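You operate a simulated robot arm through the tools that you are given. There is no shell and no other tool. Be economical: measure what you need, move in short steps, check, and stop when the job is done.

You are at the controls of a simulated two-armed robot. One attempt, no reset.

JOB
Start the end finder up and find the waiting bobbin's end.
Fine: shut the glass drawer, open the suction, set the height to the yarn left on the bobbin under the cap.

It is judged by the outcome, as a careful person would: the job done as asked, and still so three seconds after it is handed in. It fails if anything else is knocked over, pushed out of place, dropped, spilled or broken. A push-on lid holds only when it is set on centred and level and pressed home; a screw cap is set on level and turned clockwise until tight.

ROBOT AND FRAMES
Two 7-joint arms with three-finger grippers on one trunk, on a base that drives. Base frame: it is fixed to the floor where the robot stands at the start and does not move with it; the origin is under the middle of the robot, x ahead of it, y to its left, z up; the surface under the hand at the start is at about z = 300. Lengths are in mm, angles in rad, forces in N, time in s.
The left shoulder is at the start at [32, 154, 1033], the right one opposite. With the tool pointing down near the work surface each hand reaches from about 100 to 380 mm from the robot's upright axis, wherever it stands, measured 20 degrees to its own side. Places, roughly: glass drawer [600, 0, 700]; height knob [700, -100, 1000]; roller latch [700, 0, 500]; suction lever [700, -100, 900]. Payload 2.69 kg a hand.
The tool frame of a hand sits at the grasp point between the pads (the TCP): z along the fingers, y along the line on which they close. The tips reach 29 mm beyond it. The gripper opens to 120 mm. The gripper's body begins 78 mm behind the TCP.
Orientation is that of the tool frame in the base frame, as a unit quaternion [w, x, y, z]. With the fingers straight down and closing along the base's y, the tool's x points along the base's -x, its y along +y and its z along -z.

CONTROLS
- The arms move only by the tool move_arm. It takes "left_rows", "right_rows" or both (then of equal length, played together; a hand with none holds still); each is a list of rows, each an object (a shift or turn left out is 0, a gripper value left out holds the last) with "slide": the shift along the tool's x, y, z in units of 200 mm (1.0 is 200 mm), a list of three; "turn": the turn, a rotation vector about the tool's x, y, z in units of 120 degrees (1.0 is 120 degrees), a list of three; "grip": the gripper command, from -1 (shut) to 1 (fully open), values between in proportion. In form: [{"slide": [x, y, z], "turn": [rx, ry, rz], "grip": grip}, ...]. A call has 1 to 8 rows; each row is the pose to reach, as a shift and turn from the pose commanded when the call began, along the tool's axes at that moment. A call with a number of a shift or a turn outside -1 to 1 is refused whole. Each row takes 0.2 s and may step no farther than 50 mm and 0.15 rad from the row before; otherwise, or with a gripper value out of range, the whole call is refused. Where a pose cannot be reached the arm comes as near as it can. A force on the tool above 40 N (or 10 N above the force at the start of the call, whichever is more), or a blocked arm, ends the call early, and 0.2 s more pass. The fingers move at their own pace and stop on an object; they squeeze with about 33 N. The grip force told is the motor's: it shows also when the fingers shut on nothing. Time passes only in rows, and 0.2 s behind the last, so rows that repeat a pose let the fingers close. It gives the time, the measured TCP pose, the force on the tool (base axes), the opening and the grip force at its end, in the units of the frame above (readings bear some noise), with the torque about the TCP (base axes, N m) and any sound that the robot's microphone picked up.
- Cameras (640 x 400 px; columns grow to the right, rows downward): "scene" is now at [139.4, -13.7, 1212.8]; the picture's right is [-0.14, -0.99, 0.00], its down [-0.27, 0.04, -0.96] and it looks along [0.95, -0.14, -0.28] (base axes); focal length 214 px, centre (320, 200). "left" rides on the left gripper at [63, 0, -104] in its tool frame; the picture's right is [0.00, 1.00, 0.00], its down [-0.83, 0.00, -0.56] and it looks along [-0.56, 0.00, 0.83] (tool axes); focal length 275 px, centre (320, 200). "right" rides on the right gripper at [63, 0, -104] in its tool frame; the picture's right is [0.00, 1.00, 0.00], its down [-0.83, 0.00, -0.56] and it looks along [-0.56, 0.00, 0.83] (tool axes); focal length 275 px, centre (320, 200). There is no depth. A picture from a camera that has moved, and an enlarged one, comes with that camera's place and axes in the base frame and with its lens.
- capture(camera): a new picture of that camera. The clock stands still meanwhile.
- move_column(by): slides the trunk up (or, below 0, down) by that many mm; the arms and the scene camera ride with it, the base frame stays. It gives what a move gives, with no picture.
- steer(legs): drives the robot by 1 to 6 legs, each [ahead, left, turn to the left] in mm, mm and rad, along the robot's own axes; the way and the turn of a leg run together, so that a leg with both is an arc; at most 1500 mm and 3.142 rad a leg. The arms and the cameras ride along, it lands a little off, and it stops where it bumps. It gives what a move gives.
- aim_head(pan, tilt): turns the head with the scene camera to pan (to the left, within 1.396 rad either way) and tilt (down, from -0.506 to 1.204), counted from straight ahead of the robot. It gives what a move gives.
- inspect(camera, box): a new picture of the part [left, top, right, bottom] of that camera's present view, enlarged. The clock stands still meanwhile.
- hand_in(): hands the job in; it is judged then, once.

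Go step by step. Nothing tells you exact positions but the pictures and the camera data: compare them with the known pose of the tool, close in by small moves and look again before you grip or let go. The budget is 120 turns and 92 pictures, counting those below and the enlarged ones. Unless the task says otherwise, let go and move clear before handing in, and close with one line.

The tools are called after "Request:" by a JSON object that holds its "api" and its "payload". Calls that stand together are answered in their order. move_arm: Moves the arms, as the interface text tells. Its arguments: {"type":"object","properties":{"left_rows":{"type":"array","items":{"type":"object","properties":{"slide":{"type":"array","items":{"type":"number"}},"turn":{"type":"array","items":{"type":"number"}},"grip":{"type":"number"}}}},"right_rows":{"type":"array","items":{"type":"object","properties":{"slide":{"type":"array","items":{"type":"number"}},"turn":{"type":"array","items":{"type":"number"}},"grip":{"type":"number"}}}}},"required":[]} The other tools are called the same way: move_column (by) slides the trunk up or down; steer (legs) drives the base; aim_head (pan, tilt) turns the head that bears the scene camera; capture (camera) takes a picture; inspect (camera, box) takes an enlarged picture of a part of a camera's view; hand_in () hands the job in.

At the start:

```text
clock: 0.0
left_position: [376.6, 149.4, 1110.3]
left_tool_rot: [0.001, 0.0, 1.0, 0.0]
left_force: [0.5, -0.9, 0.2]
left_moment: [-0.01, 0.0, 0.01]
left_width: 119.8
left_grasp_force: 0.1
right_position: [308.9, -150.0, 1181.1]
right_tool_rot: [0.0, 0.0, 1.0, 0.001]
right_force: [-0.5, 0.1, -0.8]
right_moment: [-0.03, 0.01, 0.03]
right_width: 119.8
right_grasp_force: 0.1
trunk travel left (down, up): [-397.0, 41.0]
robot x, y, heading: [2.2, -2.0, 0.002]
head pan, tilt: [-0.141, 0.281]
```

scene: 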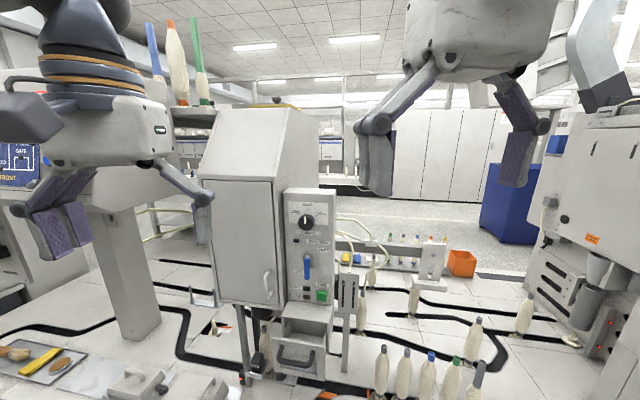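
right: 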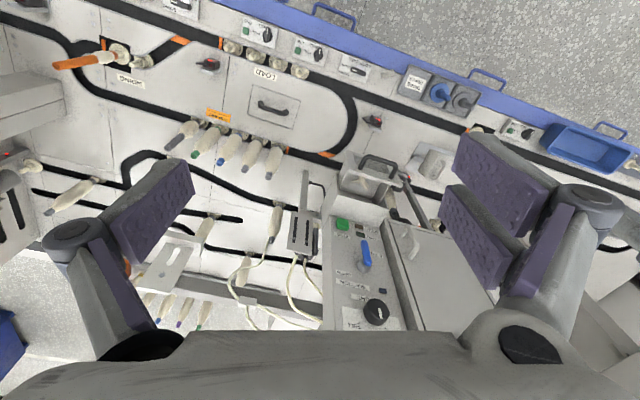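
left: 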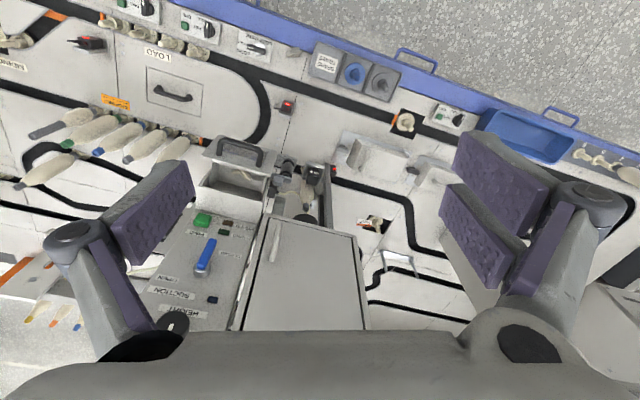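

I see the machine ahead, with a cabinet, a control panel (knob, blue lever, green button), and an open glass drawer below. I'll look closer first.

Request:
{"api": "inspect", "payload": {"camera": "scene", "box": [260, 180, 380, 255]}}

Request:
{"api": "inspect", "payload": {"camera": "scene", "box": [220, 250, 420, 400]}}

Request:
{"api": "inspect", "payload": {"camera": "left", "box": [140, 120, 380, 340]}}

Request:
{"api": "inspect", "payload": {"camera": "right", "box": [280, 140, 460, 340]}}

```text
5.33 times, centred on (320, 218) of scene
camera zoom: at [139.4, -13.7, 1212.8], right [-0.14, -0.99, 0.0], down [-0.27, 0.04, -0.96], along [0.95, -0.14, -0.28], focal length 1144 px, centre (320, 107)
```

zoom: 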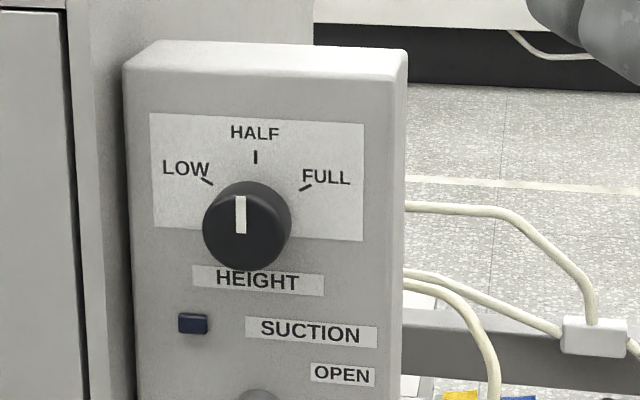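

```text
2.67 times, centred on (320, 325) of scene
camera zoom: at [139.4, -13.7, 1212.8], right [-0.14, -0.99, 0.0], down [-0.27, 0.04, -0.96], along [0.95, -0.14, -0.28], focal length 572 px, centre (320, -133)
```

zoom: 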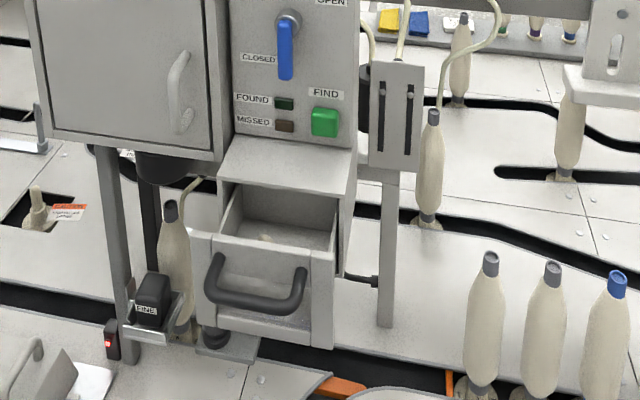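

```text
1.82 times, centred on (260, 230) of left
camera zoom: at [314.0, 150.9, 1214.5], right [0.0, 1.0, 0.0], down [0.83, 0.0, 0.56], along [0.56, 0.0, -0.83], focal length 500 px, centre (429, 146)
```

zoom: 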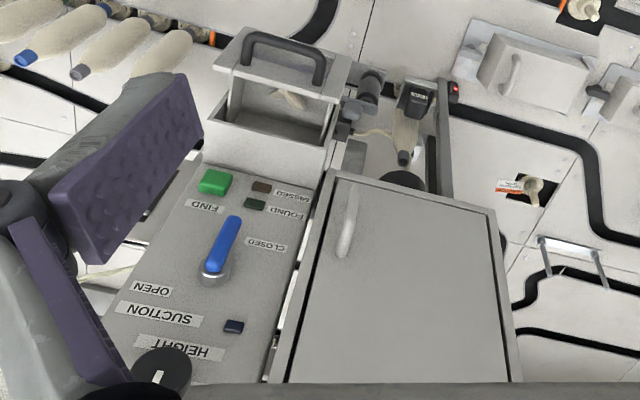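

```text
2.00 times, centred on (370, 240) of right
camera zoom: at [244.9, -150.3, 1284.1], right [0.0, 1.0, 0.0], down [0.83, 0.0, 0.56], along [0.56, 0.0, -0.83], focal length 551 px, centre (220, 120)
```

zoom: 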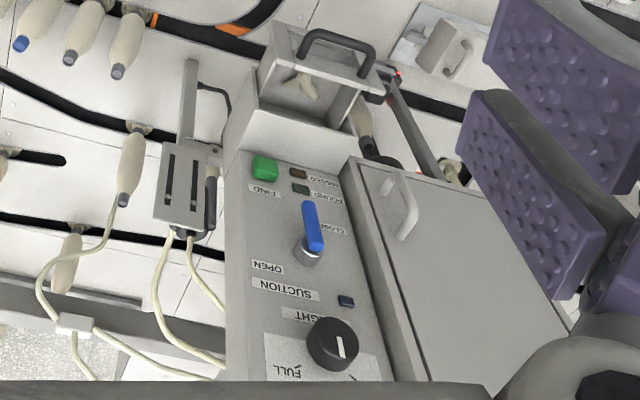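

I need a closer view of the bobbin under the cap, the latch with the label, and the drawer contents.

Request:
{"api": "aim_head", "payload": {"pan": 0.0, "tilt": 0.75}}

Request:
{"api": "inspect", "payload": {"camera": "scene", "box": [260, 120, 380, 195]}}

Request:
{"api": "capture", "payload": {"camera": "scene"}}

Request:
{"api": "inspect", "payload": {"camera": "left", "box": [240, 150, 360, 225]}}

```text
clock: 0.9
left_position: [377.9, 150.9, 1110.1]
left_tool_rot: [0.001, -0.001, 1.0, -0.001]
left_force: [0.0, 0.1, 0.3]
left_moment: [-0.02, -0.03, -0.01]
left_width: 120.2
left_grasp_force: 0.0
right_position: [309.6, -150.3, 1179.7]
right_tool_rot: [0.001, 0.0, 1.0, 0.0]
right_force: [0.2, 0.0, 0.9]
right_moment: [0.02, -0.02, 0.0]
right_width: 119.9
right_grasp_force: 0.0
trunk travel left (down, up): [-397.0, 41.0]
robot x, y, heading: [-1.1, -0.7, -0.004]
head pan, tilt: [0.0, 0.75]
```

```text
5.33 times, centred on (320, 158) of scene
camera zoom: at [129.8, -0.6, 1170.7], right [0.0, -1.0, 0.0], down [-0.68, 0.0, -0.73], along [0.73, 0.0, -0.68], focal length 1144 px, centre (320, 427)
```

zoom: 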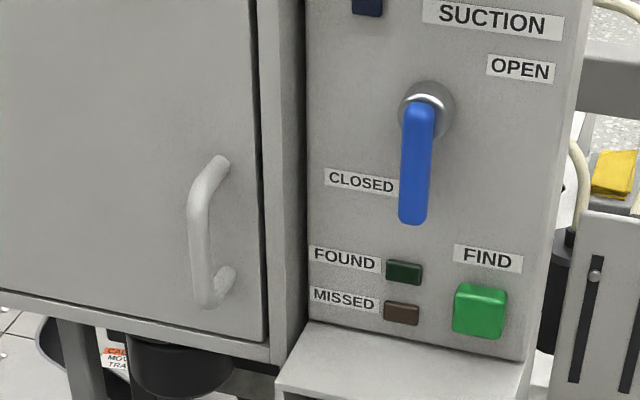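

```text
83 pictures are left
camera scene: at [129.8, -0.6, 1170.7], right [0.0, -1.0, 0.0], down [-0.68, 0.0, -0.73], along [0.73, 0.0, -0.68], focal length 214 px, centre (320, 200)
```

scene: 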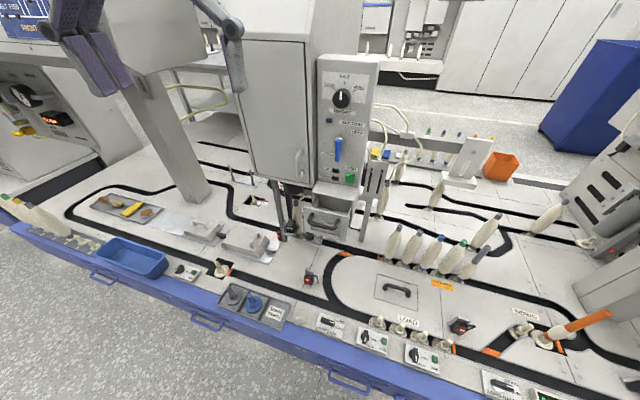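

```text
5.33 times, centred on (300, 188) of left
camera zoom: at [313.9, 150.9, 1214.5], right [0.0, 1.0, 0.0], down [0.83, 0.0, 0.56], along [0.56, 0.0, -0.83], focal length 1468 px, centre (427, 267)
```

zoom: 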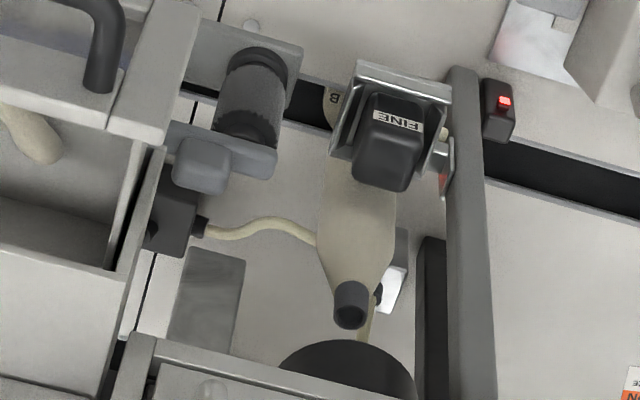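

The latch at the bobbin carries a "FINE" label. I'll lower the trunk to view it and the bobbin closer to level.

Request:
{"api": "move_column", "payload": {"by": -390}}

Request:
{"api": "aim_head", "payload": {"pan": 0.0, "tilt": 0.3}}

Request:
{"api": "capture", "payload": {"camera": "scene"}}

```text
clock: 4.7
left_position: [440.2, 149.8, 658.8]
left_tool_rot: [-0.093, 0.001, 0.996, 0.0]
left_force: [0.5, 0.1, 0.1]
left_moment: [-0.02, -0.03, 0.02]
left_width: 119.9
left_grasp_force: 0.1
right_position: [442.9, -149.0, 630.3]
right_tool_rot: [-0.25, 0.001, 0.968, 0.001]
right_force: [-0.5, -0.2, 1.2]
right_moment: [0.0, 0.01, 0.03]
right_width: 120.2
right_grasp_force: 0.0
trunk travel left (down, up): [-7.0, 431.0]
robot x, y, heading: [-0.6, -0.1, 0.002]
head pan, tilt: [0.0, 0.75]
```

```text
clock: 5.6
left_position: [440.7, 151.1, 658.6]
left_tool_rot: [-0.093, 0.0, 0.996, 0.0]
left_force: [0.2, -0.6, 0.6]
left_moment: [-0.01, 0.0, -0.03]
left_width: 119.9
left_grasp_force: 0.0
right_position: [443.4, -149.5, 629.5]
right_tool_rot: [-0.25, 0.0, 0.968, 0.002]
right_force: [0.2, 0.2, 1.0]
right_moment: [0.03, -0.01, 0.01]
right_width: 119.9
right_grasp_force: 0.0
trunk travel left (down, up): [-7.0, 431.0]
robot x, y, heading: [-0.6, 1.5, -0.001]
head pan, tilt: [0.0, 0.3]
```

```text
81 pictures are left
camera scene: at [275.8, -0.6, 795.8], right [0.0, -1.0, 0.0], down [-0.3, 0.0, -0.96], along [0.96, 0.0, -0.3], focal length 214 px, centre (320, 200)
```

scene: 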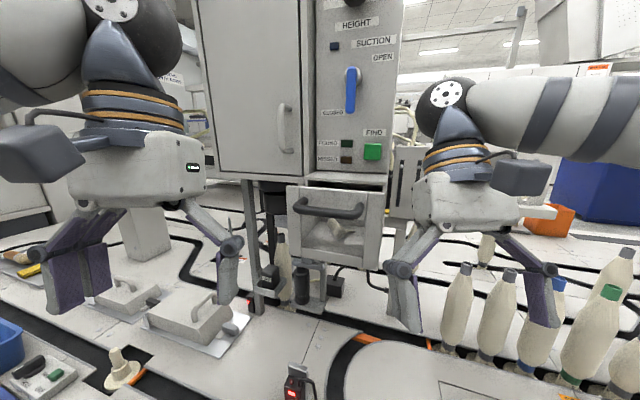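

Request:
{"api": "inspect", "payload": {"camera": "scene", "box": [240, 205, 368, 325]}}

Request:
{"api": "inspect", "payload": {"camera": "scene", "box": [245, 250, 325, 310]}}

Request:
{"api": "capture", "payload": {"camera": "left"}}

Request:
{"api": "capture", "payload": {"camera": "right"}}

```text
3.33 times, centred on (304, 265) of scene
camera zoom: at [275.8, -0.6, 795.8], right [0.0, -1.0, 0.0], down [-0.3, 0.0, -0.96], along [0.96, 0.0, -0.3], focal length 715 px, centre (373, -17)
```

zoom: 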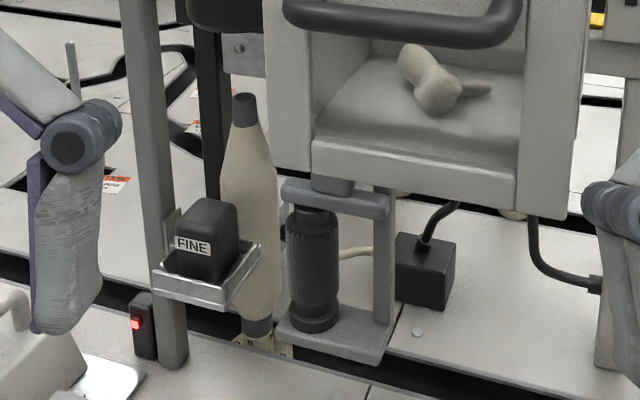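

```text
6.67 times, centred on (285, 280) of scene
camera zoom: at [275.8, -0.6, 795.8], right [0.0, -1.0, 0.0], down [-0.3, 0.0, -0.96], along [0.96, 0.0, -0.3], focal length 1430 px, centre (553, -333)
```

zoom: 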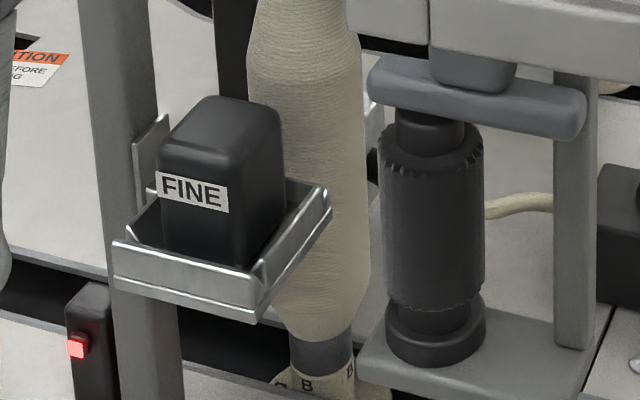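

```text
78 pictures are left
camera left: at [397.2, 150.9, 773.7], right [0.0, 1.0, 0.0], down [0.92, 0.0, 0.39], along [0.39, 0.0, -0.92], focal length 275 px, centre (320, 200)
```

left: 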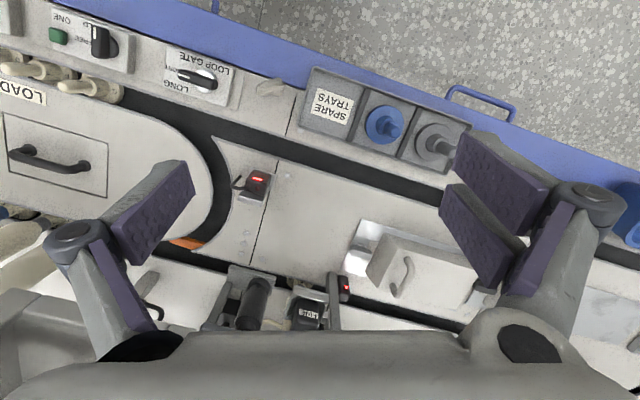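

```text
77 pictures are left
camera right: at [436.4, -150.1, 750.6], right [0.0, 1.0, 0.01], down [1.0, 0.0, 0.08], along [0.08, 0.01, -1.0], focal length 275 px, centre (320, 200)
```

right: 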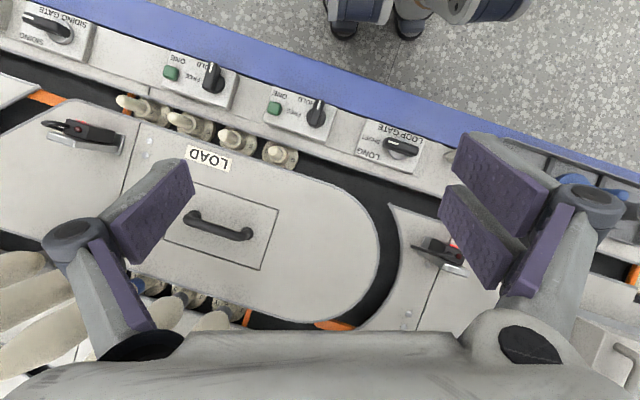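

Request:
{"api": "inspect", "payload": {"camera": "left", "box": [195, 255, 375, 335]}}

Request:
{"api": "inspect", "payload": {"camera": "scene", "box": [285, 255, 345, 315]}}

Request:
{"api": "inspect", "payload": {"camera": "scene", "box": [300, 0, 410, 180]}}

Request:
{"api": "inspect", "payload": {"camera": "scene", "box": [275, 175, 395, 275]}}

```text
3.56 times, centred on (285, 295) of left
camera zoom: at [397.2, 150.9, 773.7], right [0.0, 1.0, 0.0], down [0.92, 0.0, 0.39], along [0.39, 0.0, -0.92], focal length 979 px, centre (444, -138)
```

zoom: 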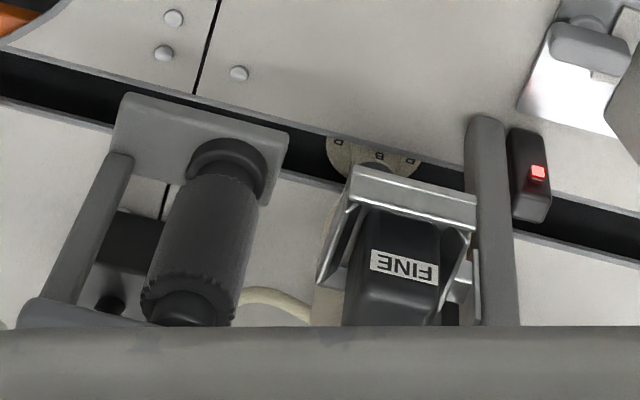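

```text
6.67 times, centred on (315, 285) of scene
camera zoom: at [275.8, -0.6, 795.8], right [0.0, -1.0, 0.0], down [-0.3, 0.0, -0.96], along [0.96, 0.0, -0.3], focal length 1430 px, centre (353, -367)
```

zoom: 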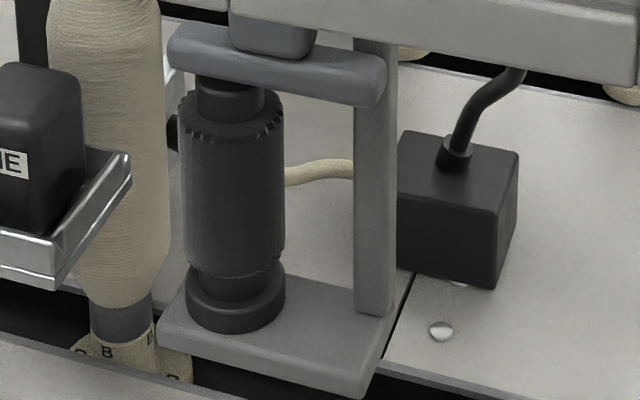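

```text
2.22 times, centred on (355, 90) of scene
camera zoom: at [275.8, -0.6, 795.8], right [0.0, -1.0, 0.0], down [-0.3, 0.0, -0.96], along [0.96, 0.0, -0.3], focal length 477 px, centre (242, 444)
```

zoom: 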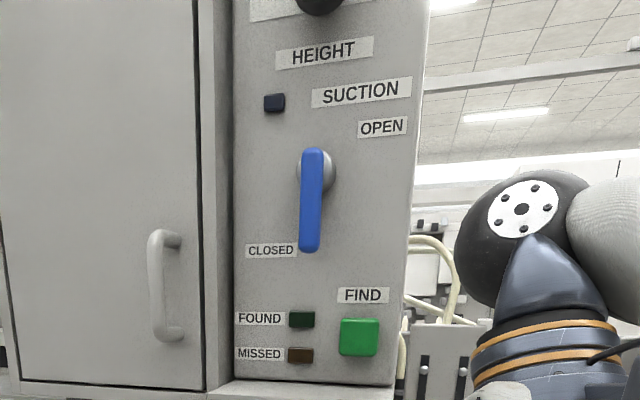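

```text
4.00 times, centred on (335, 225) of scene
camera zoom: at [275.8, -0.6, 795.8], right [0.0, -1.0, 0.0], down [-0.3, 0.0, -0.96], along [0.96, 0.0, -0.3], focal length 858 px, centre (260, 100)
```

zoom: 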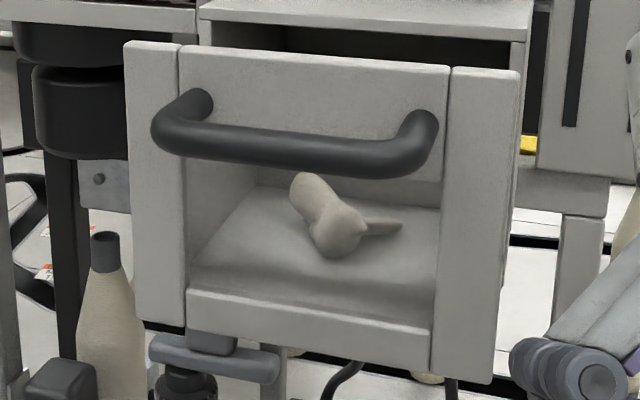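

There's a roller held in a bracket, and a black block labelled FINE sitting in a small tray. I'll bring the left hand camera nearer to see what they are.

Request:
{"api": "move_arm", "payload": {"left_rows": [{"slide": [-0.15, -0.0625, 0.0775], "turn": [0, -0.066, 0]}, {"slide": [-0.3, -0.125, 0.155], "turn": [0, -0.132, 0]}, {"slide": [-0.45, -0.1875, 0.2325], "turn": [0, -0.198, 0]}, {"slide": [-0.6, -0.25, 0.31], "turn": [0, -0.265, 0]}]}}

Request:
{"api": "capture", "payload": {"camera": "left"}}

```text
clock: 6.6
left_position: [546.2, 99.8, 578.9]
left_tool_rot: [0.184, 0.0, 0.983, 0.0]
left_force: [-0.7, 0.3, 0.0]
left_moment: [0.03, 0.0, 0.0]
left_width: 119.9
left_grasp_force: 0.1
right_position: [442.7, -149.7, 630.2]
right_tool_rot: [-0.251, 0.0, 0.968, 0.003]
right_force: [-0.2, 0.6, -0.2]
right_moment: [-0.01, 0.0, 0.02]
right_width: 120.0
right_grasp_force: 0.2
trunk travel left (down, up): [-7.0, 431.0]
robot x, y, heading: [1.8, -0.3, 0.002]
head pan, tilt: [0.0, 0.3]
```

```text
72 pictures are left
camera left: at [449.6, 100.8, 652.6], right [0.0, 1.0, 0.0], down [0.57, 0.0, 0.82], along [0.82, 0.0, -0.57], focal length 275 px, centre (320, 200)
```

left: 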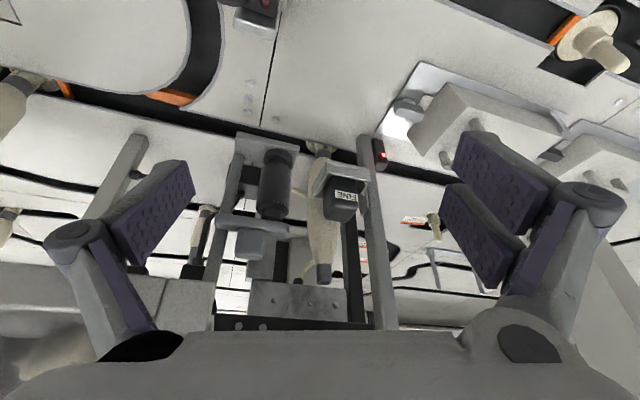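

Request:
{"api": "inspect", "payload": {"camera": "left", "box": [205, 120, 405, 290]}}

Request:
{"api": "inspect", "payload": {"camera": "left", "box": [300, 135, 390, 225]}}

```text
2.35 times, centred on (305, 205) of left
camera zoom: at [449.6, 100.8, 652.6], right [0.0, 1.0, 0.0], down [0.57, 0.0, 0.82], along [0.82, 0.0, -0.57], focal length 648 px, centre (355, 188)
```

zoom: 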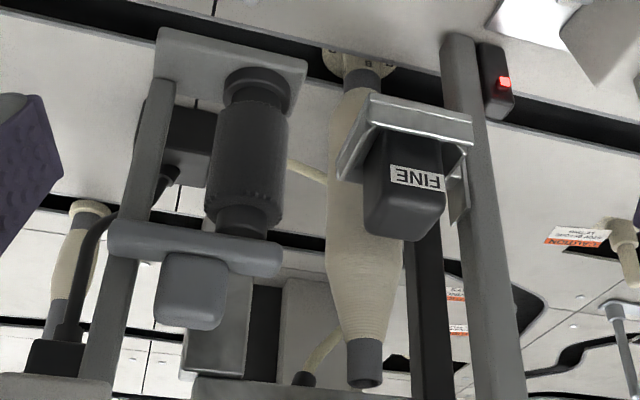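

```text
4.44 times, centred on (345, 180) of left
camera zoom: at [449.6, 100.8, 652.6], right [0.0, 1.0, 0.0], down [0.57, 0.0, 0.82], along [0.82, 0.0, -0.57], focal length 1224 px, centre (209, 289)
```

zoom: 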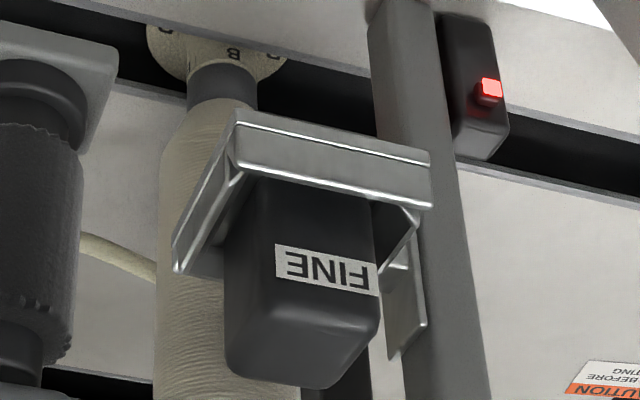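

Request:
{"api": "inspect", "payload": {"camera": "left", "box": [210, 125, 310, 285]}}

Request:
{"api": "inspect", "payload": {"camera": "left", "box": [255, 140, 305, 225]}}

```text
2.50 times, centred on (260, 205) of left
camera zoom: at [449.6, 100.8, 652.6], right [0.0, 1.0, 0.0], down [0.57, 0.0, 0.82], along [0.82, 0.0, -0.57], focal length 688 px, centre (470, 188)
```

zoom: 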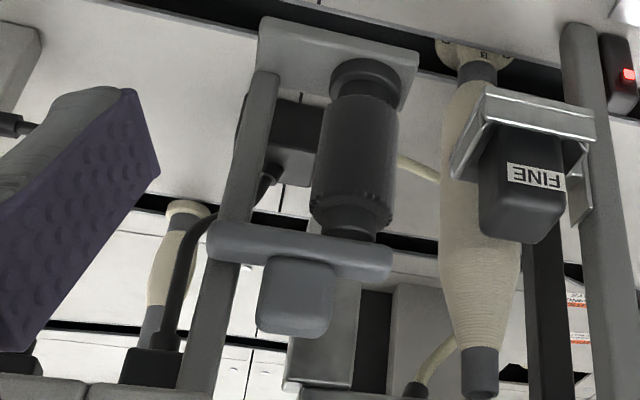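

```text
4.71 times, centred on (280, 182) of left
camera zoom: at [449.6, 100.8, 652.6], right [0.0, 1.0, 0.0], down [0.57, 0.0, 0.82], along [0.82, 0.0, -0.57], focal length 1295 px, centre (508, 282)
```

zoom: 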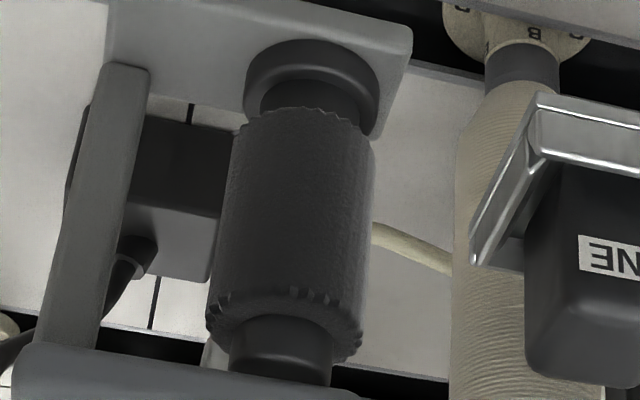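

The rollers have no label that I can read, so I'll start with the drawer. Its handle bar is near (538, -12, 697). I'll withdraw the left hand and bring the right hand, shut and fingers down, in front of the handle.

Request:
{"api": "move_arm", "payload": {"left_rows": [{"slide": [0.118, 0.08, -0.11]}, {"slide": [0.236, 0.16, -0.22]}, {"slide": [0.354, 0.24, -0.33]}, {"slide": [0.472, 0.32, -0.44]}, {"slide": [0.59, 0.4, -0.55]}, {"slide": [0.59, 0.4, -0.55]}], "right_rows": [{"slide": [0, 0, 0], "grip": -1}, {"slide": [-0.021, 0.1375, -0.08], "turn": [0, -0.048, 0], "grip": -1}, {"slide": [-0.042, 0.275, -0.16], "turn": [0, -0.097, 0], "grip": -1}, {"slide": [-0.063, 0.4125, -0.24], "turn": [0, -0.145, 0], "grip": -1}, {"slide": [-0.084, 0.55, -0.32], "turn": [0, -0.194, 0], "grip": -1}, {"slide": [-0.104, 0.6875, -0.4], "turn": [0, -0.242, 0], "grip": -1}]}}

Request:
{"api": "capture", "payload": {"camera": "scene"}}

Request:
{"api": "capture", "payload": {"camera": "right"}}

```text
clock: 8.0
left_position: [396.7, 182.0, 637.3]
left_tool_rot: [0.183, 0.0, 0.983, 0.0]
left_force: [0.3, -0.7, -0.6]
left_moment: [0.0, -0.02, -0.02]
left_width: 120.1
left_grasp_force: 0.1
right_position: [500.7, -11.5, 688.7]
right_tool_rot: [0.001, 0.001, 1.0, 0.003]
right_force: [0.6, 0.3, 0.8]
right_moment: [0.01, 0.0, 0.02]
right_width: 0.2
right_grasp_force: 28.4
trunk travel left (down, up): [-7.0, 431.0]
robot x, y, heading: [-0.6, -2.4, -0.005]
head pan, tilt: [0.0, 0.3]
```

```text
67 pictures are left
camera scene: at [275.8, -0.6, 795.8], right [0.0, -1.0, 0.0], down [-0.3, 0.0, -0.96], along [0.96, 0.0, -0.3], focal length 214 px, centre (320, 200)
```

scene: 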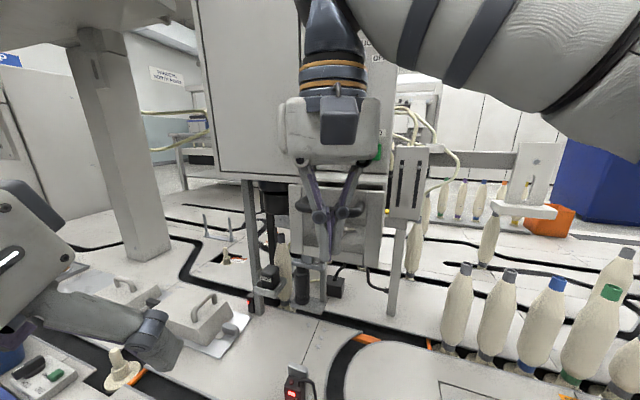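

```text
66 pictures are left
camera right: at [435.7, -12.2, 792.5], right [0.0, 1.0, 0.0], down [0.83, 0.0, 0.56], along [0.56, 0.0, -0.83], focal length 275 px, centre (320, 200)
```

right: 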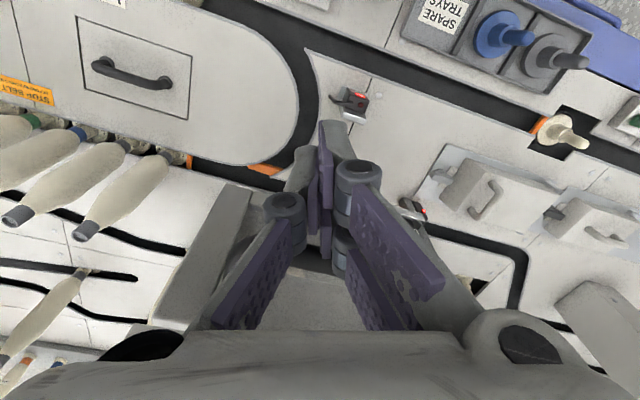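

The closed fingers stand just in front of the handle. I'll push ahead gently while watching the force.

Request:
{"api": "move_arm", "payload": {"right_rows": [{"slide": [-0.05, 0, 0]}, {"slide": [-0.1, 0, 0]}, {"slide": [-0.15, 0, 0]}, {"slide": [-0.2, 0, 0]}, {"slide": [-0.25, 0, 0]}, {"slide": [-0.3, 0, 0]}]}}

Request:
{"api": "capture", "payload": {"camera": "scene"}}

```text
clock: 9.4
left_position: [397.1, 181.9, 637.8]
left_tool_rot: [0.182, -0.001, 0.983, 0.001]
left_force: [0.0, 0.3, 0.4]
left_moment: [0.02, 0.02, -0.01]
left_width: 120.1
left_grasp_force: 0.0
right_position: [560.3, -11.8, 690.4]
right_tool_rot: [0.0, 0.0, 1.0, 0.002]
right_force: [1.1, -0.2, -0.5]
right_moment: [0.01, -0.04, -0.02]
right_width: 0.1
right_grasp_force: 28.1
trunk travel left (down, up): [-7.0, 431.0]
robot x, y, heading: [1.9, -0.9, -0.0]
head pan, tilt: [0.0, 0.3]
```

```text
65 pictures are left
camera scene: at [275.8, -0.6, 795.8], right [0.0, -1.0, 0.0], down [-0.3, 0.0, -0.96], along [0.96, 0.0, -0.3], focal length 214 px, centre (320, 200)
```

scene: 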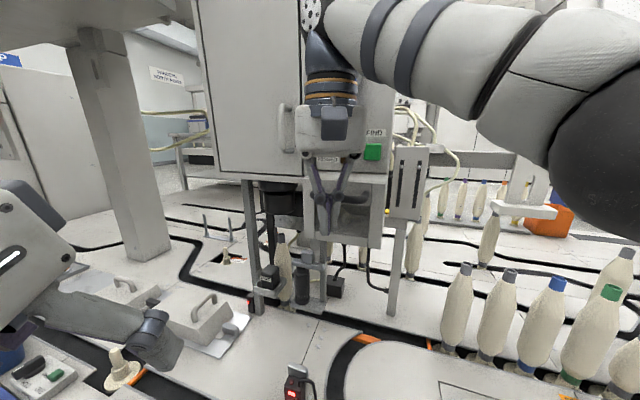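

Request:
{"api": "move_arm", "payload": {"right_rows": [{"slide": [-0.05, 0, 0]}, {"slide": [-0.1, 0, 0]}, {"slide": [-0.15, 0, 0]}, {"slide": [-0.2, 0, 0]}]}}

Request:
{"api": "capture", "payload": {"camera": "scene"}}

```text
clock: 9.8
left_position: [397.2, 180.2, 638.4]
left_tool_rot: [0.183, 0.0, 0.983, 0.0]
left_force: [0.6, 1.0, -0.1]
left_moment: [-0.01, -0.02, 0.01]
left_width: 119.8
left_grasp_force: 0.0
right_position: [562.6, -10.7, 689.5]
right_tool_rot: [-0.007, -0.004, 1.0, -0.001]
right_force: [-9.4, 3.2, 0.1]
right_moment: [-0.15, -0.09, 0.06]
right_width: 0.4
right_grasp_force: 28.7
right hand out of reach, approached as far as the arm can: row 2
trunk travel left (down, up): [-7.0, 431.0]
robot x, y, heading: [2.3, 0.2, 0.005]
head pan, tilt: [0.0, 0.3]
stopped in row 2 (right hand): the force on the tool passed its limit at 49 N (the readings are from after the stop); the commanded pose is now the measured one
```

```text
64 pictures are left
camera scene: at [274.5, -0.6, 796.1], right [0.0, -1.0, 0.0], down [-0.29, 0.0, -0.96], along [0.96, 0.0, -0.29], focal length 214 px, centre (320, 200)
```

scene: 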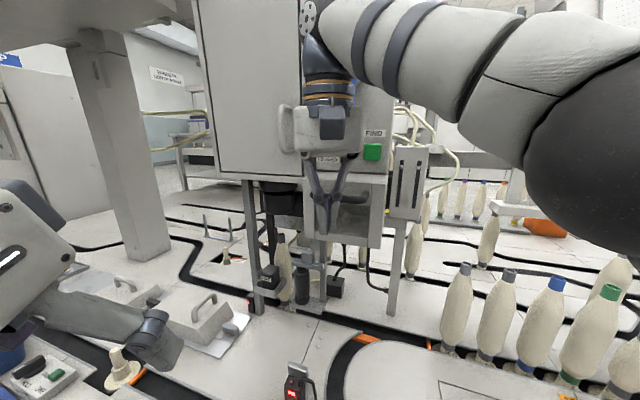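

Force jumped. I'll back off a bit and look at how far the drawer stands.

Request:
{"api": "move_arm", "payload": {"right_rows": [{"slide": [0.2, 0, 0]}, {"slide": [0.4, 0, 0]}, {"slide": [0.4, -0.2, 0]}, {"slide": [0.4, -0.4, 0]}, {"slide": [0.4, -0.6, 0]}, {"slide": [0.4, -0.8, 0]}]}}

Request:
{"api": "inspect", "payload": {"camera": "scene", "box": [260, 100, 420, 320]}}

Request:
{"api": "capture", "payload": {"camera": "right"}}

```text
clock: 11.2
left_position: [396.7, 180.2, 639.5]
left_tool_rot: [0.183, 0.0, 0.983, 0.0]
left_force: [0.0, 0.2, -0.5]
left_moment: [-0.05, 0.02, 0.01]
left_width: 120.2
left_grasp_force: 0.1
right_position: [484.6, -168.5, 679.6]
right_tool_rot: [-0.006, -0.004, 1.0, 0.0]
right_force: [0.8, -0.3, 0.4]
right_moment: [0.0, -0.01, 0.03]
right_width: 0.1
right_grasp_force: 28.7
right hand out of reach, approached as far as the arm can: row 5, 6
trunk travel left (down, up): [-7.0, 431.0]
robot x, y, heading: [0.2, -0.9, -0.003]
head pan, tilt: [0.0, 0.3]
```

```text
1.82 times, centred on (340, 210) of scene
camera zoom: at [275.3, -0.7, 795.8], right [0.0, -1.0, 0.0], down [-0.3, 0.0, -0.96], along [0.96, 0.0, -0.3], focal length 390 px, centre (284, 182)
```

zoom: 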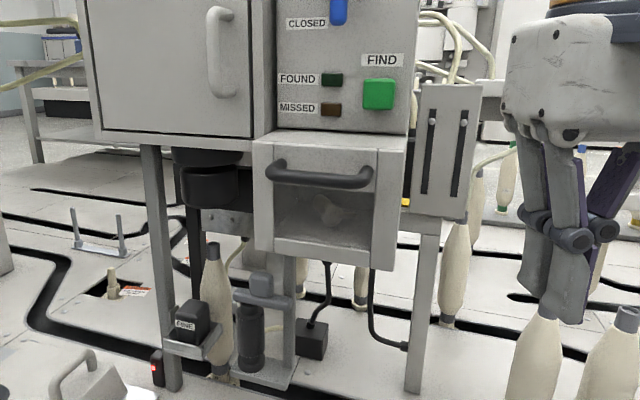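

```text
62 pictures are left
camera right: at [421.6, -169.3, 783.3], right [-0.01, 1.0, 0.0], down [0.84, 0.01, 0.55], along [0.55, 0.01, -0.84], focal length 275 px, centre (320, 200)
```

right: 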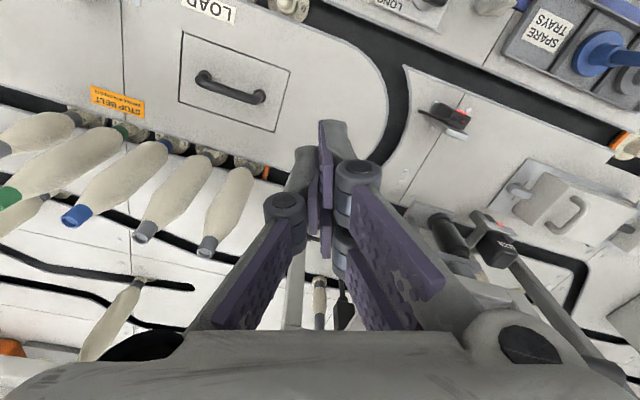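

The drawer looks flush with its housing now. I'll raise the trunk again for the panel and check the drawer from above.

Request:
{"api": "move_column", "payload": {"by": 300}}

Request:
{"api": "aim_head", "payload": {"pan": -0.1, "tilt": 0.45}}

Request:
{"api": "capture", "payload": {"camera": "scene"}}

Request:
{"api": "capture", "payload": {"camera": "right"}}

```text
clock: 14.2
left_position: [396.6, 181.3, 938.0]
left_tool_rot: [0.182, 0.001, 0.983, -0.001]
left_force: [-0.6, -0.2, 0.1]
left_moment: [0.01, -0.01, 0.01]
left_width: 120.2
left_grasp_force: 0.1
right_position: [485.8, -169.3, 977.1]
right_tool_rot: [-0.006, -0.003, 1.0, -0.001]
right_force: [-0.5, 0.2, 0.0]
right_moment: [0.0, -0.01, 0.04]
right_width: 0.0
right_grasp_force: 28.6
trunk travel left (down, up): [-307.0, 131.0]
robot x, y, heading: [-3.5, 3.1, 0.0]
head pan, tilt: [0.0, 0.3]
```

```text
clock: 14.9
left_position: [396.3, 181.1, 939.0]
left_tool_rot: [0.183, 0.0, 0.983, 0.0]
left_force: [0.2, -0.5, -0.3]
left_moment: [0.02, 0.01, 0.02]
left_width: 120.2
left_grasp_force: 0.2
right_position: [485.1, -168.6, 976.8]
right_tool_rot: [-0.008, -0.003, 1.0, -0.001]
right_force: [-0.3, -0.2, 0.2]
right_moment: [0.0, 0.02, 0.0]
right_width: 0.0
right_grasp_force: 28.4
trunk travel left (down, up): [-307.0, 131.0]
robot x, y, heading: [2.1, 4.4, 0.002]
head pan, tilt: [-0.099, 0.45]
```

```text
61 pictures are left
camera scene: at [181.8, -9.8, 1093.8], right [-0.1, -1.0, 0.0], down [-0.43, 0.04, -0.9], along [0.9, -0.09, -0.43], focal length 214 px, centre (320, 200)
```

scene: 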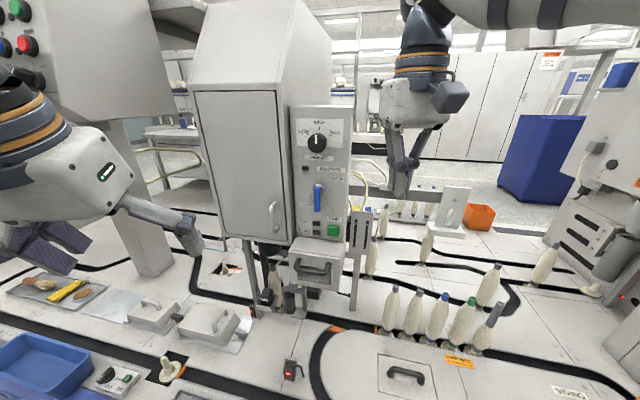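

```text
60 pictures are left
camera right: at [422.8, -169.4, 1081.1], right [-0.01, 1.0, 0.0], down [0.84, 0.01, 0.55], along [0.54, 0.01, -0.84], focal length 275 px, centre (320, 200)
```

right: 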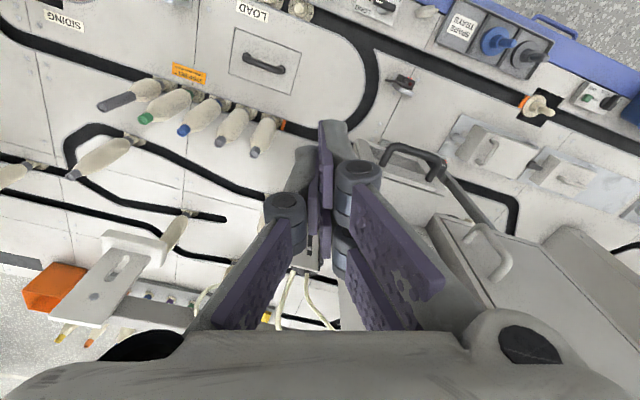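

Request:
{"api": "inspect", "payload": {"camera": "scene", "box": [240, 180, 380, 310]}}

Request:
{"api": "inspect", "payload": {"camera": "right", "box": [340, 120, 460, 220]}}

Request:
{"api": "inspect", "payload": {"camera": "scene", "box": [270, 100, 370, 250]}}

```text
3.08 times, centred on (310, 245) of scene
camera zoom: at [181.8, -9.8, 1093.8], right [-0.1, -1.0, 0.0], down [-0.43, 0.04, -0.9], along [0.9, -0.09, -0.43], focal length 660 px, centre (351, 62)
```

zoom: 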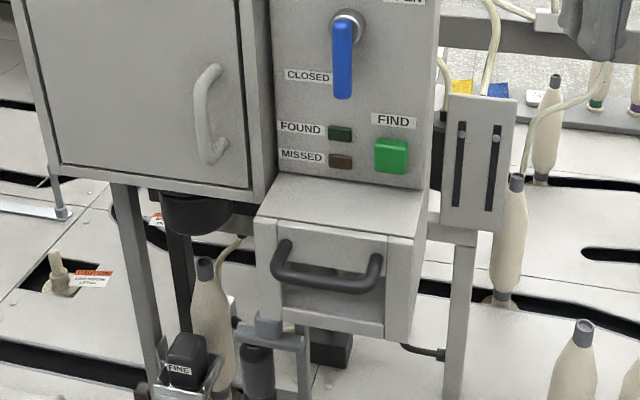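

```text
4.00 times, centred on (400, 170) of right
camera zoom: at [422.8, -169.4, 1081.1], right [-0.01, 1.0, 0.0], down [0.84, 0.01, 0.55], along [0.54, 0.01, -0.84], focal length 1101 px, centre (0, 320)
```

zoom: 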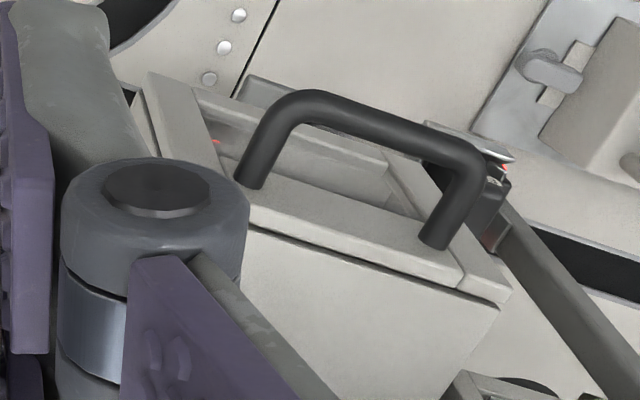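

```text
2.67 times, centred on (320, 175) of scene
camera zoom: at [181.8, -9.8, 1093.8], right [-0.1, -1.0, 0.0], down [-0.43, 0.04, -0.9], along [0.9, -0.09, -0.43], focal length 572 px, centre (320, 267)
```

zoom: 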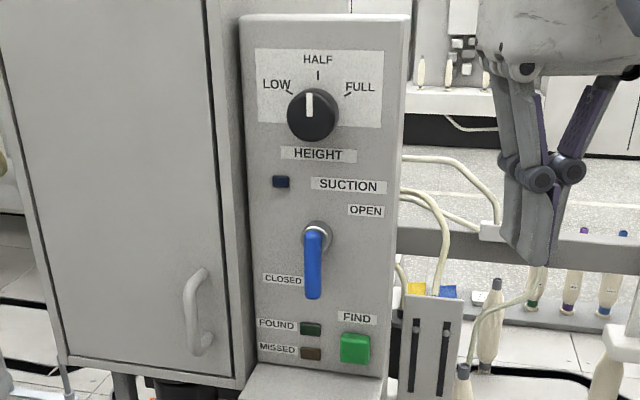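

The drawer front sits tight against its housing. By triangulation the knob is near (656, -50, 1005), the lever hub (678, -56, 886) with its tip hanging to (660, -51, 829), and the FIND button (667, -95, 765). Next I turn the right hand to point forward, in front of the knob.

Request:
{"api": "move_arm", "payload": {"right_rows": [{"slide": [-0.04, 0.075, -0.0175], "turn": [0, -0.068, 0], "grip": 0.4}, {"slide": [-0.08, 0.15, -0.035], "turn": [0, -0.136, 0]}, {"slide": [-0.12, 0.225, -0.05], "turn": [0, -0.204, 0]}, {"slide": [-0.16, 0.3, -0.07], "turn": [0, -0.272, 0]}, {"slide": [-0.2, 0.375, -0.09], "turn": [0, -0.34, 0]}, {"slide": [-0.24, 0.45, -0.11], "turn": [0, -0.408, 0]}, {"slide": [-0.28, 0.525, -0.125], "turn": [0, -0.476, 0]}, {"slide": [-0.32, 0.595, -0.14], "turn": [0, -0.545, 0]}]}}

Request:
{"api": "move_arm", "payload": {"right_rows": [{"turn": [0, -0.068, 0]}, {"turn": [0, -0.136, 0]}, {"turn": [0, -0.205, 0]}]}}

Request:
{"api": "capture", "payload": {"camera": "right"}}

Request:
{"api": "capture", "payload": {"camera": "scene"}}

```text
clock: 16.7
left_position: [396.7, 181.4, 938.3]
left_tool_rot: [0.183, 0.0, 0.983, 0.0]
left_force: [0.3, -0.2, 0.0]
left_moment: [0.0, -0.01, 0.0]
left_width: 120.0
left_grasp_force: 0.0
right_position: [549.3, -48.4, 1003.2]
right_tool_rot: [0.535, -0.003, 0.845, 0.002]
right_force: [0.3, 0.1, -0.1]
right_moment: [-0.01, -0.01, 0.0]
right_width: 84.3
right_grasp_force: 0.0
trunk travel left (down, up): [-307.0, 131.0]
robot x, y, heading: [-0.0, 1.2, 0.002]
head pan, tilt: [-0.099, 0.45]
```

```text
clock: 17.5
left_position: [396.8, 181.8, 938.4]
left_tool_rot: [0.183, 0.0, 0.983, 0.0]
left_force: [-0.2, 0.1, 0.4]
left_moment: [-0.01, -0.01, 0.01]
left_width: 120.2
left_grasp_force: 0.2
right_position: [549.0, -49.8, 1004.2]
right_tool_rot: [0.702, -0.003, 0.712, 0.003]
right_force: [-0.2, -0.7, 0.1]
right_moment: [-0.02, 0.02, 0.05]
right_width: 83.9
right_grasp_force: 0.2
trunk travel left (down, up): [-307.0, 131.0]
robot x, y, heading: [-0.7, 1.0, 0.001]
head pan, tilt: [-0.099, 0.45]
```

```text
56 pictures are left
camera right: at [442.7, -50.4, 941.6], right [-0.01, 1.0, 0.0], down [-0.55, 0.0, 0.84], along [0.84, 0.01, 0.55], focal length 275 px, centre (320, 200)
```

right: 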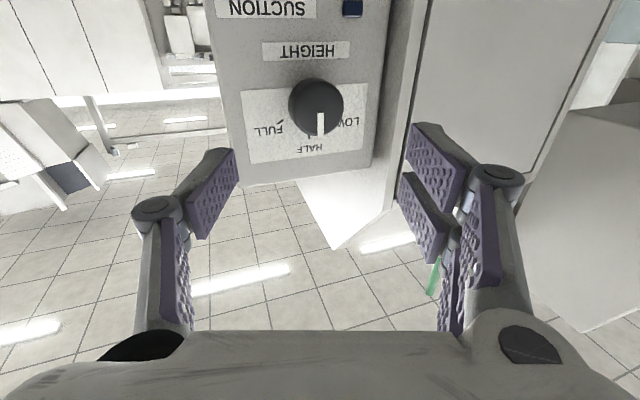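

```text
55 pictures are left
camera scene: at [181.9, -9.8, 1093.7], right [-0.1, -0.99, 0.0], down [-0.43, 0.04, -0.9], along [0.9, -0.09, -0.44], focal length 214 px, centre (320, 200)
```

scene: 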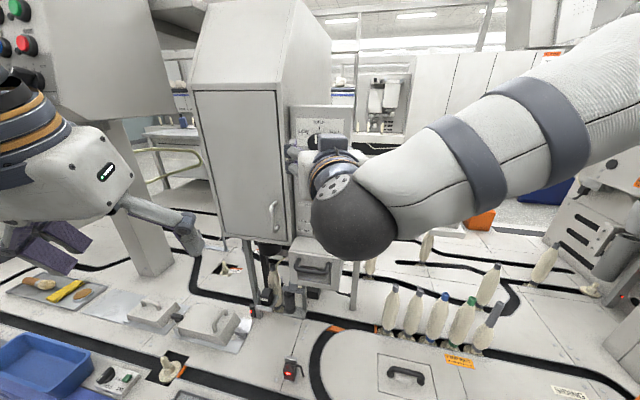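

Request:
{"api": "inspect", "payload": {"camera": "right", "box": [230, 50, 410, 200]}}

```text
2.67 times, centred on (320, 125) of right
camera zoom: at [442.7, -50.4, 941.6], right [-0.01, 1.0, 0.0], down [-0.55, 0.0, 0.84], along [0.84, 0.01, 0.55], focal length 734 px, centre (320, 400)
```

zoom: 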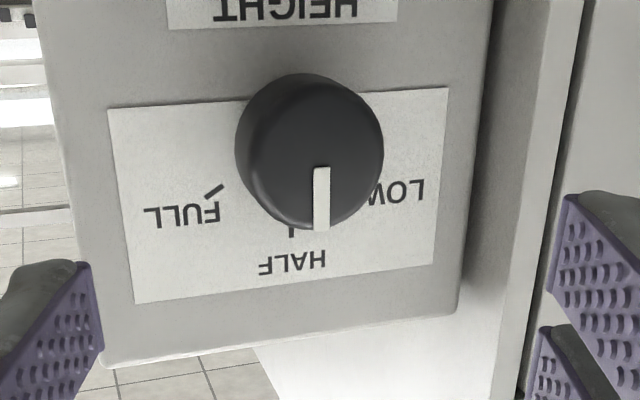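

The whole bench is turned about 16.5° to my right, so I'll yaw the right hand to face the panel squarely and line it up with the knob. The knob face centre is near (657, -48, 999), and the pointer is at about HALF.

Request:
{"api": "move_arm", "payload": {"right_rows": [{"slide": [0.011, 0.08, 0.006], "turn": [0.069, 0, 0], "grip": 0.1}, {"slide": [0.0225, 0.1625, 0.0125], "turn": [0.1375, 0, 0], "grip": 0.1}, {"slide": [0.0225, 0.1625, 0.0125], "turn": [0.1375, 0, 0], "grip": 0.1}]}}

Request:
{"api": "capture", "payload": {"camera": "right"}}

```text
clock: 18.3
left_position: [396.9, 181.3, 938.7]
left_tool_rot: [0.183, 0.001, 0.983, 0.0]
left_force: [-0.5, -0.6, 0.2]
left_moment: [-0.01, -0.02, -0.02]
left_width: 120.0
left_grasp_force: 0.0
right_position: [551.6, -17.2, 1000.5]
right_tool_rot: [0.696, 0.098, 0.704, -0.1]
right_force: [-0.3, -0.5, -0.3]
right_moment: [0.01, 0.03, -0.02]
right_width: 66.2
right_grasp_force: 0.0
trunk travel left (down, up): [-307.0, 131.0]
robot x, y, heading: [-0.7, -3.8, -0.002]
head pan, tilt: [-0.099, 0.45]
```

```text
53 pictures are left
camera right: at [449.2, 11.7, 936.9], right [0.28, 0.96, -0.01], down [-0.52, 0.16, 0.84], along [0.81, -0.23, 0.55], focal length 275 px, centre (320, 200)
```

right: 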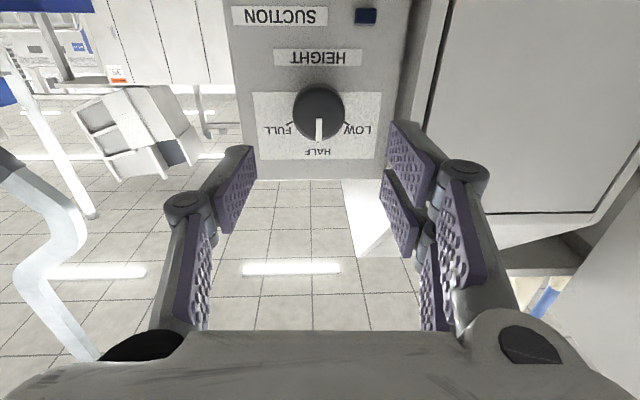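

Square to the panel now, knob centred between the fingers. Closing in.

Request:
{"api": "move_arm", "payload": {"right_rows": [{"slide": [0, 0, 0.12]}, {"slide": [0, 0, 0.24]}, {"slide": [0, 0, 0.36]}]}}

Request:
{"api": "capture", "payload": {"camera": "right"}}

```text
clock: 19.1
left_position: [396.1, 181.0, 939.5]
left_tool_rot: [0.183, 0.0, 0.983, 0.0]
left_force: [0.0, 0.6, 0.6]
left_moment: [0.01, -0.02, 0.02]
left_width: 120.0
left_grasp_force: 0.0
right_position: [621.5, -36.2, 997.1]
right_tool_rot: [0.695, 0.098, 0.705, -0.101]
right_force: [-0.5, -0.2, -0.7]
right_moment: [0.0, -0.02, -0.01]
right_width: 66.1
right_grasp_force: 0.1
trunk travel left (down, up): [-307.0, 131.0]
robot x, y, heading: [-2.9, -3.0, 0.0]
head pan, tilt: [-0.099, 0.45]
```

```text
52 pictures are left
camera right: at [519.4, -8.0, 935.5], right [0.28, 0.96, -0.01], down [-0.52, 0.16, 0.84], along [0.81, -0.23, 0.55], focal length 275 px, centre (320, 200)
```

right: 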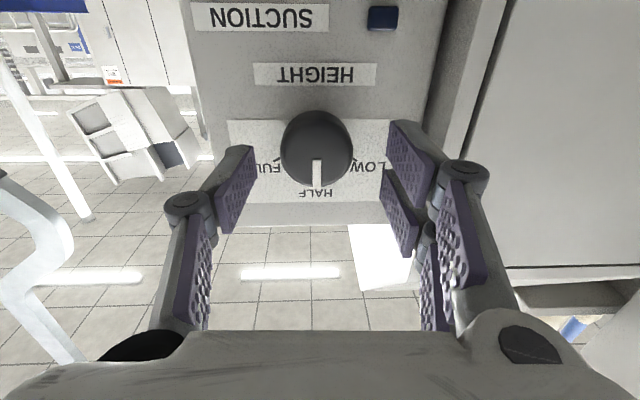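

Request:
{"api": "move_arm", "payload": {"right_rows": [{"slide": [0, 0, 0.065]}, {"slide": [0, 0, 0.13]}, {"slide": [0, 0, 0.13], "grip": -0.35}, {"slide": [0, 0, 0.13], "grip": -1}, {"slide": [0, 0, 0.13], "grip": -1}]}}

Request:
{"api": "capture", "payload": {"camera": "right"}}

```text
clock: 20.3
left_position: [396.1, 179.8, 938.7]
left_tool_rot: [0.183, 0.0, 0.983, 0.0]
left_force: [-0.1, 1.2, 0.2]
left_moment: [0.0, -0.01, -0.01]
left_width: 119.7
left_grasp_force: 0.1
right_position: [646.6, -46.4, 998.1]
right_tool_rot: [0.695, 0.1, 0.704, -0.101]
right_force: [-5.2, -10.2, -1.6]
right_moment: [-0.02, 0.0, -0.91]
right_width: 41.0
right_grasp_force: 44.8
trunk travel left (down, up): [-307.0, 131.0]
robot x, y, heading: [-1.2, 3.0, -0.001]
head pan, tilt: [-0.099, 0.45]
```

```text
51 pictures are left
camera right: at [544.4, -17.2, 935.8], right [0.28, 0.96, -0.01], down [-0.52, 0.16, 0.84], along [0.81, -0.23, 0.55], focal length 275 px, centre (320, 200)
```

right: 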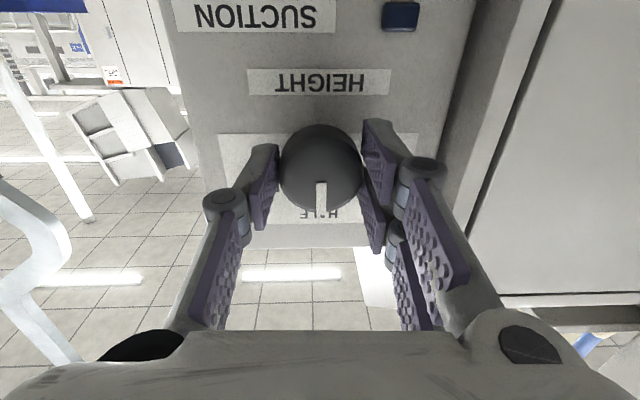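

Gripped the knob (41 mm). Turning clockwise about 62° toward FULL.

Request:
{"api": "move_arm", "payload": {"right_rows": [{"turn": [0, 0, 0.065]}, {"turn": [0, 0, 0.13]}, {"turn": [0, 0, 0.195]}, {"turn": [0, 0, 0.26]}, {"turn": [0, 0, 0.325]}, {"turn": [0, 0, 0.39]}, {"turn": [0, 0, 0.455]}, {"turn": [0, 0, 0.52]}]}}

Request:
{"api": "capture", "payload": {"camera": "right"}}

```text
clock: 22.1
left_position: [397.4, 181.0, 939.1]
left_tool_rot: [0.183, 0.0, 0.983, 0.0]
left_force: [-0.1, 0.1, 0.4]
left_moment: [0.0, 0.01, -0.01]
left_width: 120.2
left_grasp_force: 0.1
right_position: [648.2, -44.4, 999.0]
right_tool_rot: [0.647, 0.45, 0.55, 0.276]
right_force: [14.8, -8.0, 13.8]
right_moment: [-0.14, -0.32, 0.56]
right_width: 41.1
right_grasp_force: 44.7
trunk travel left (down, up): [-307.0, 131.0]
robot x, y, heading: [-1.4, -0.1, 0.006]
head pan, tilt: [-0.099, 0.45]
```

```text
50 pictures are left
camera right: at [560.4, 37.7, 970.2], right [0.14, 0.45, 0.88], down [-0.73, -0.55, 0.39], along [0.66, -0.7, 0.25], focal length 275 px, centre (320, 200)
```

right: 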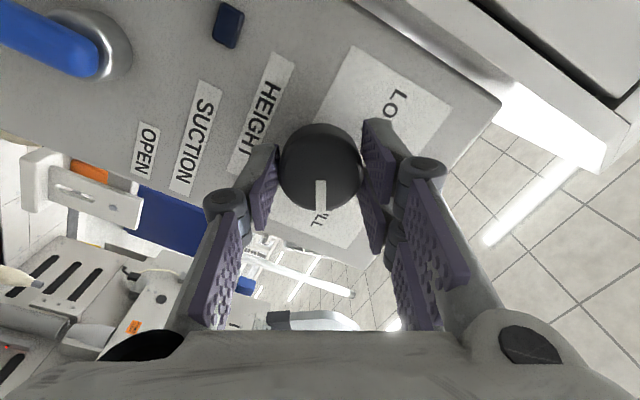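

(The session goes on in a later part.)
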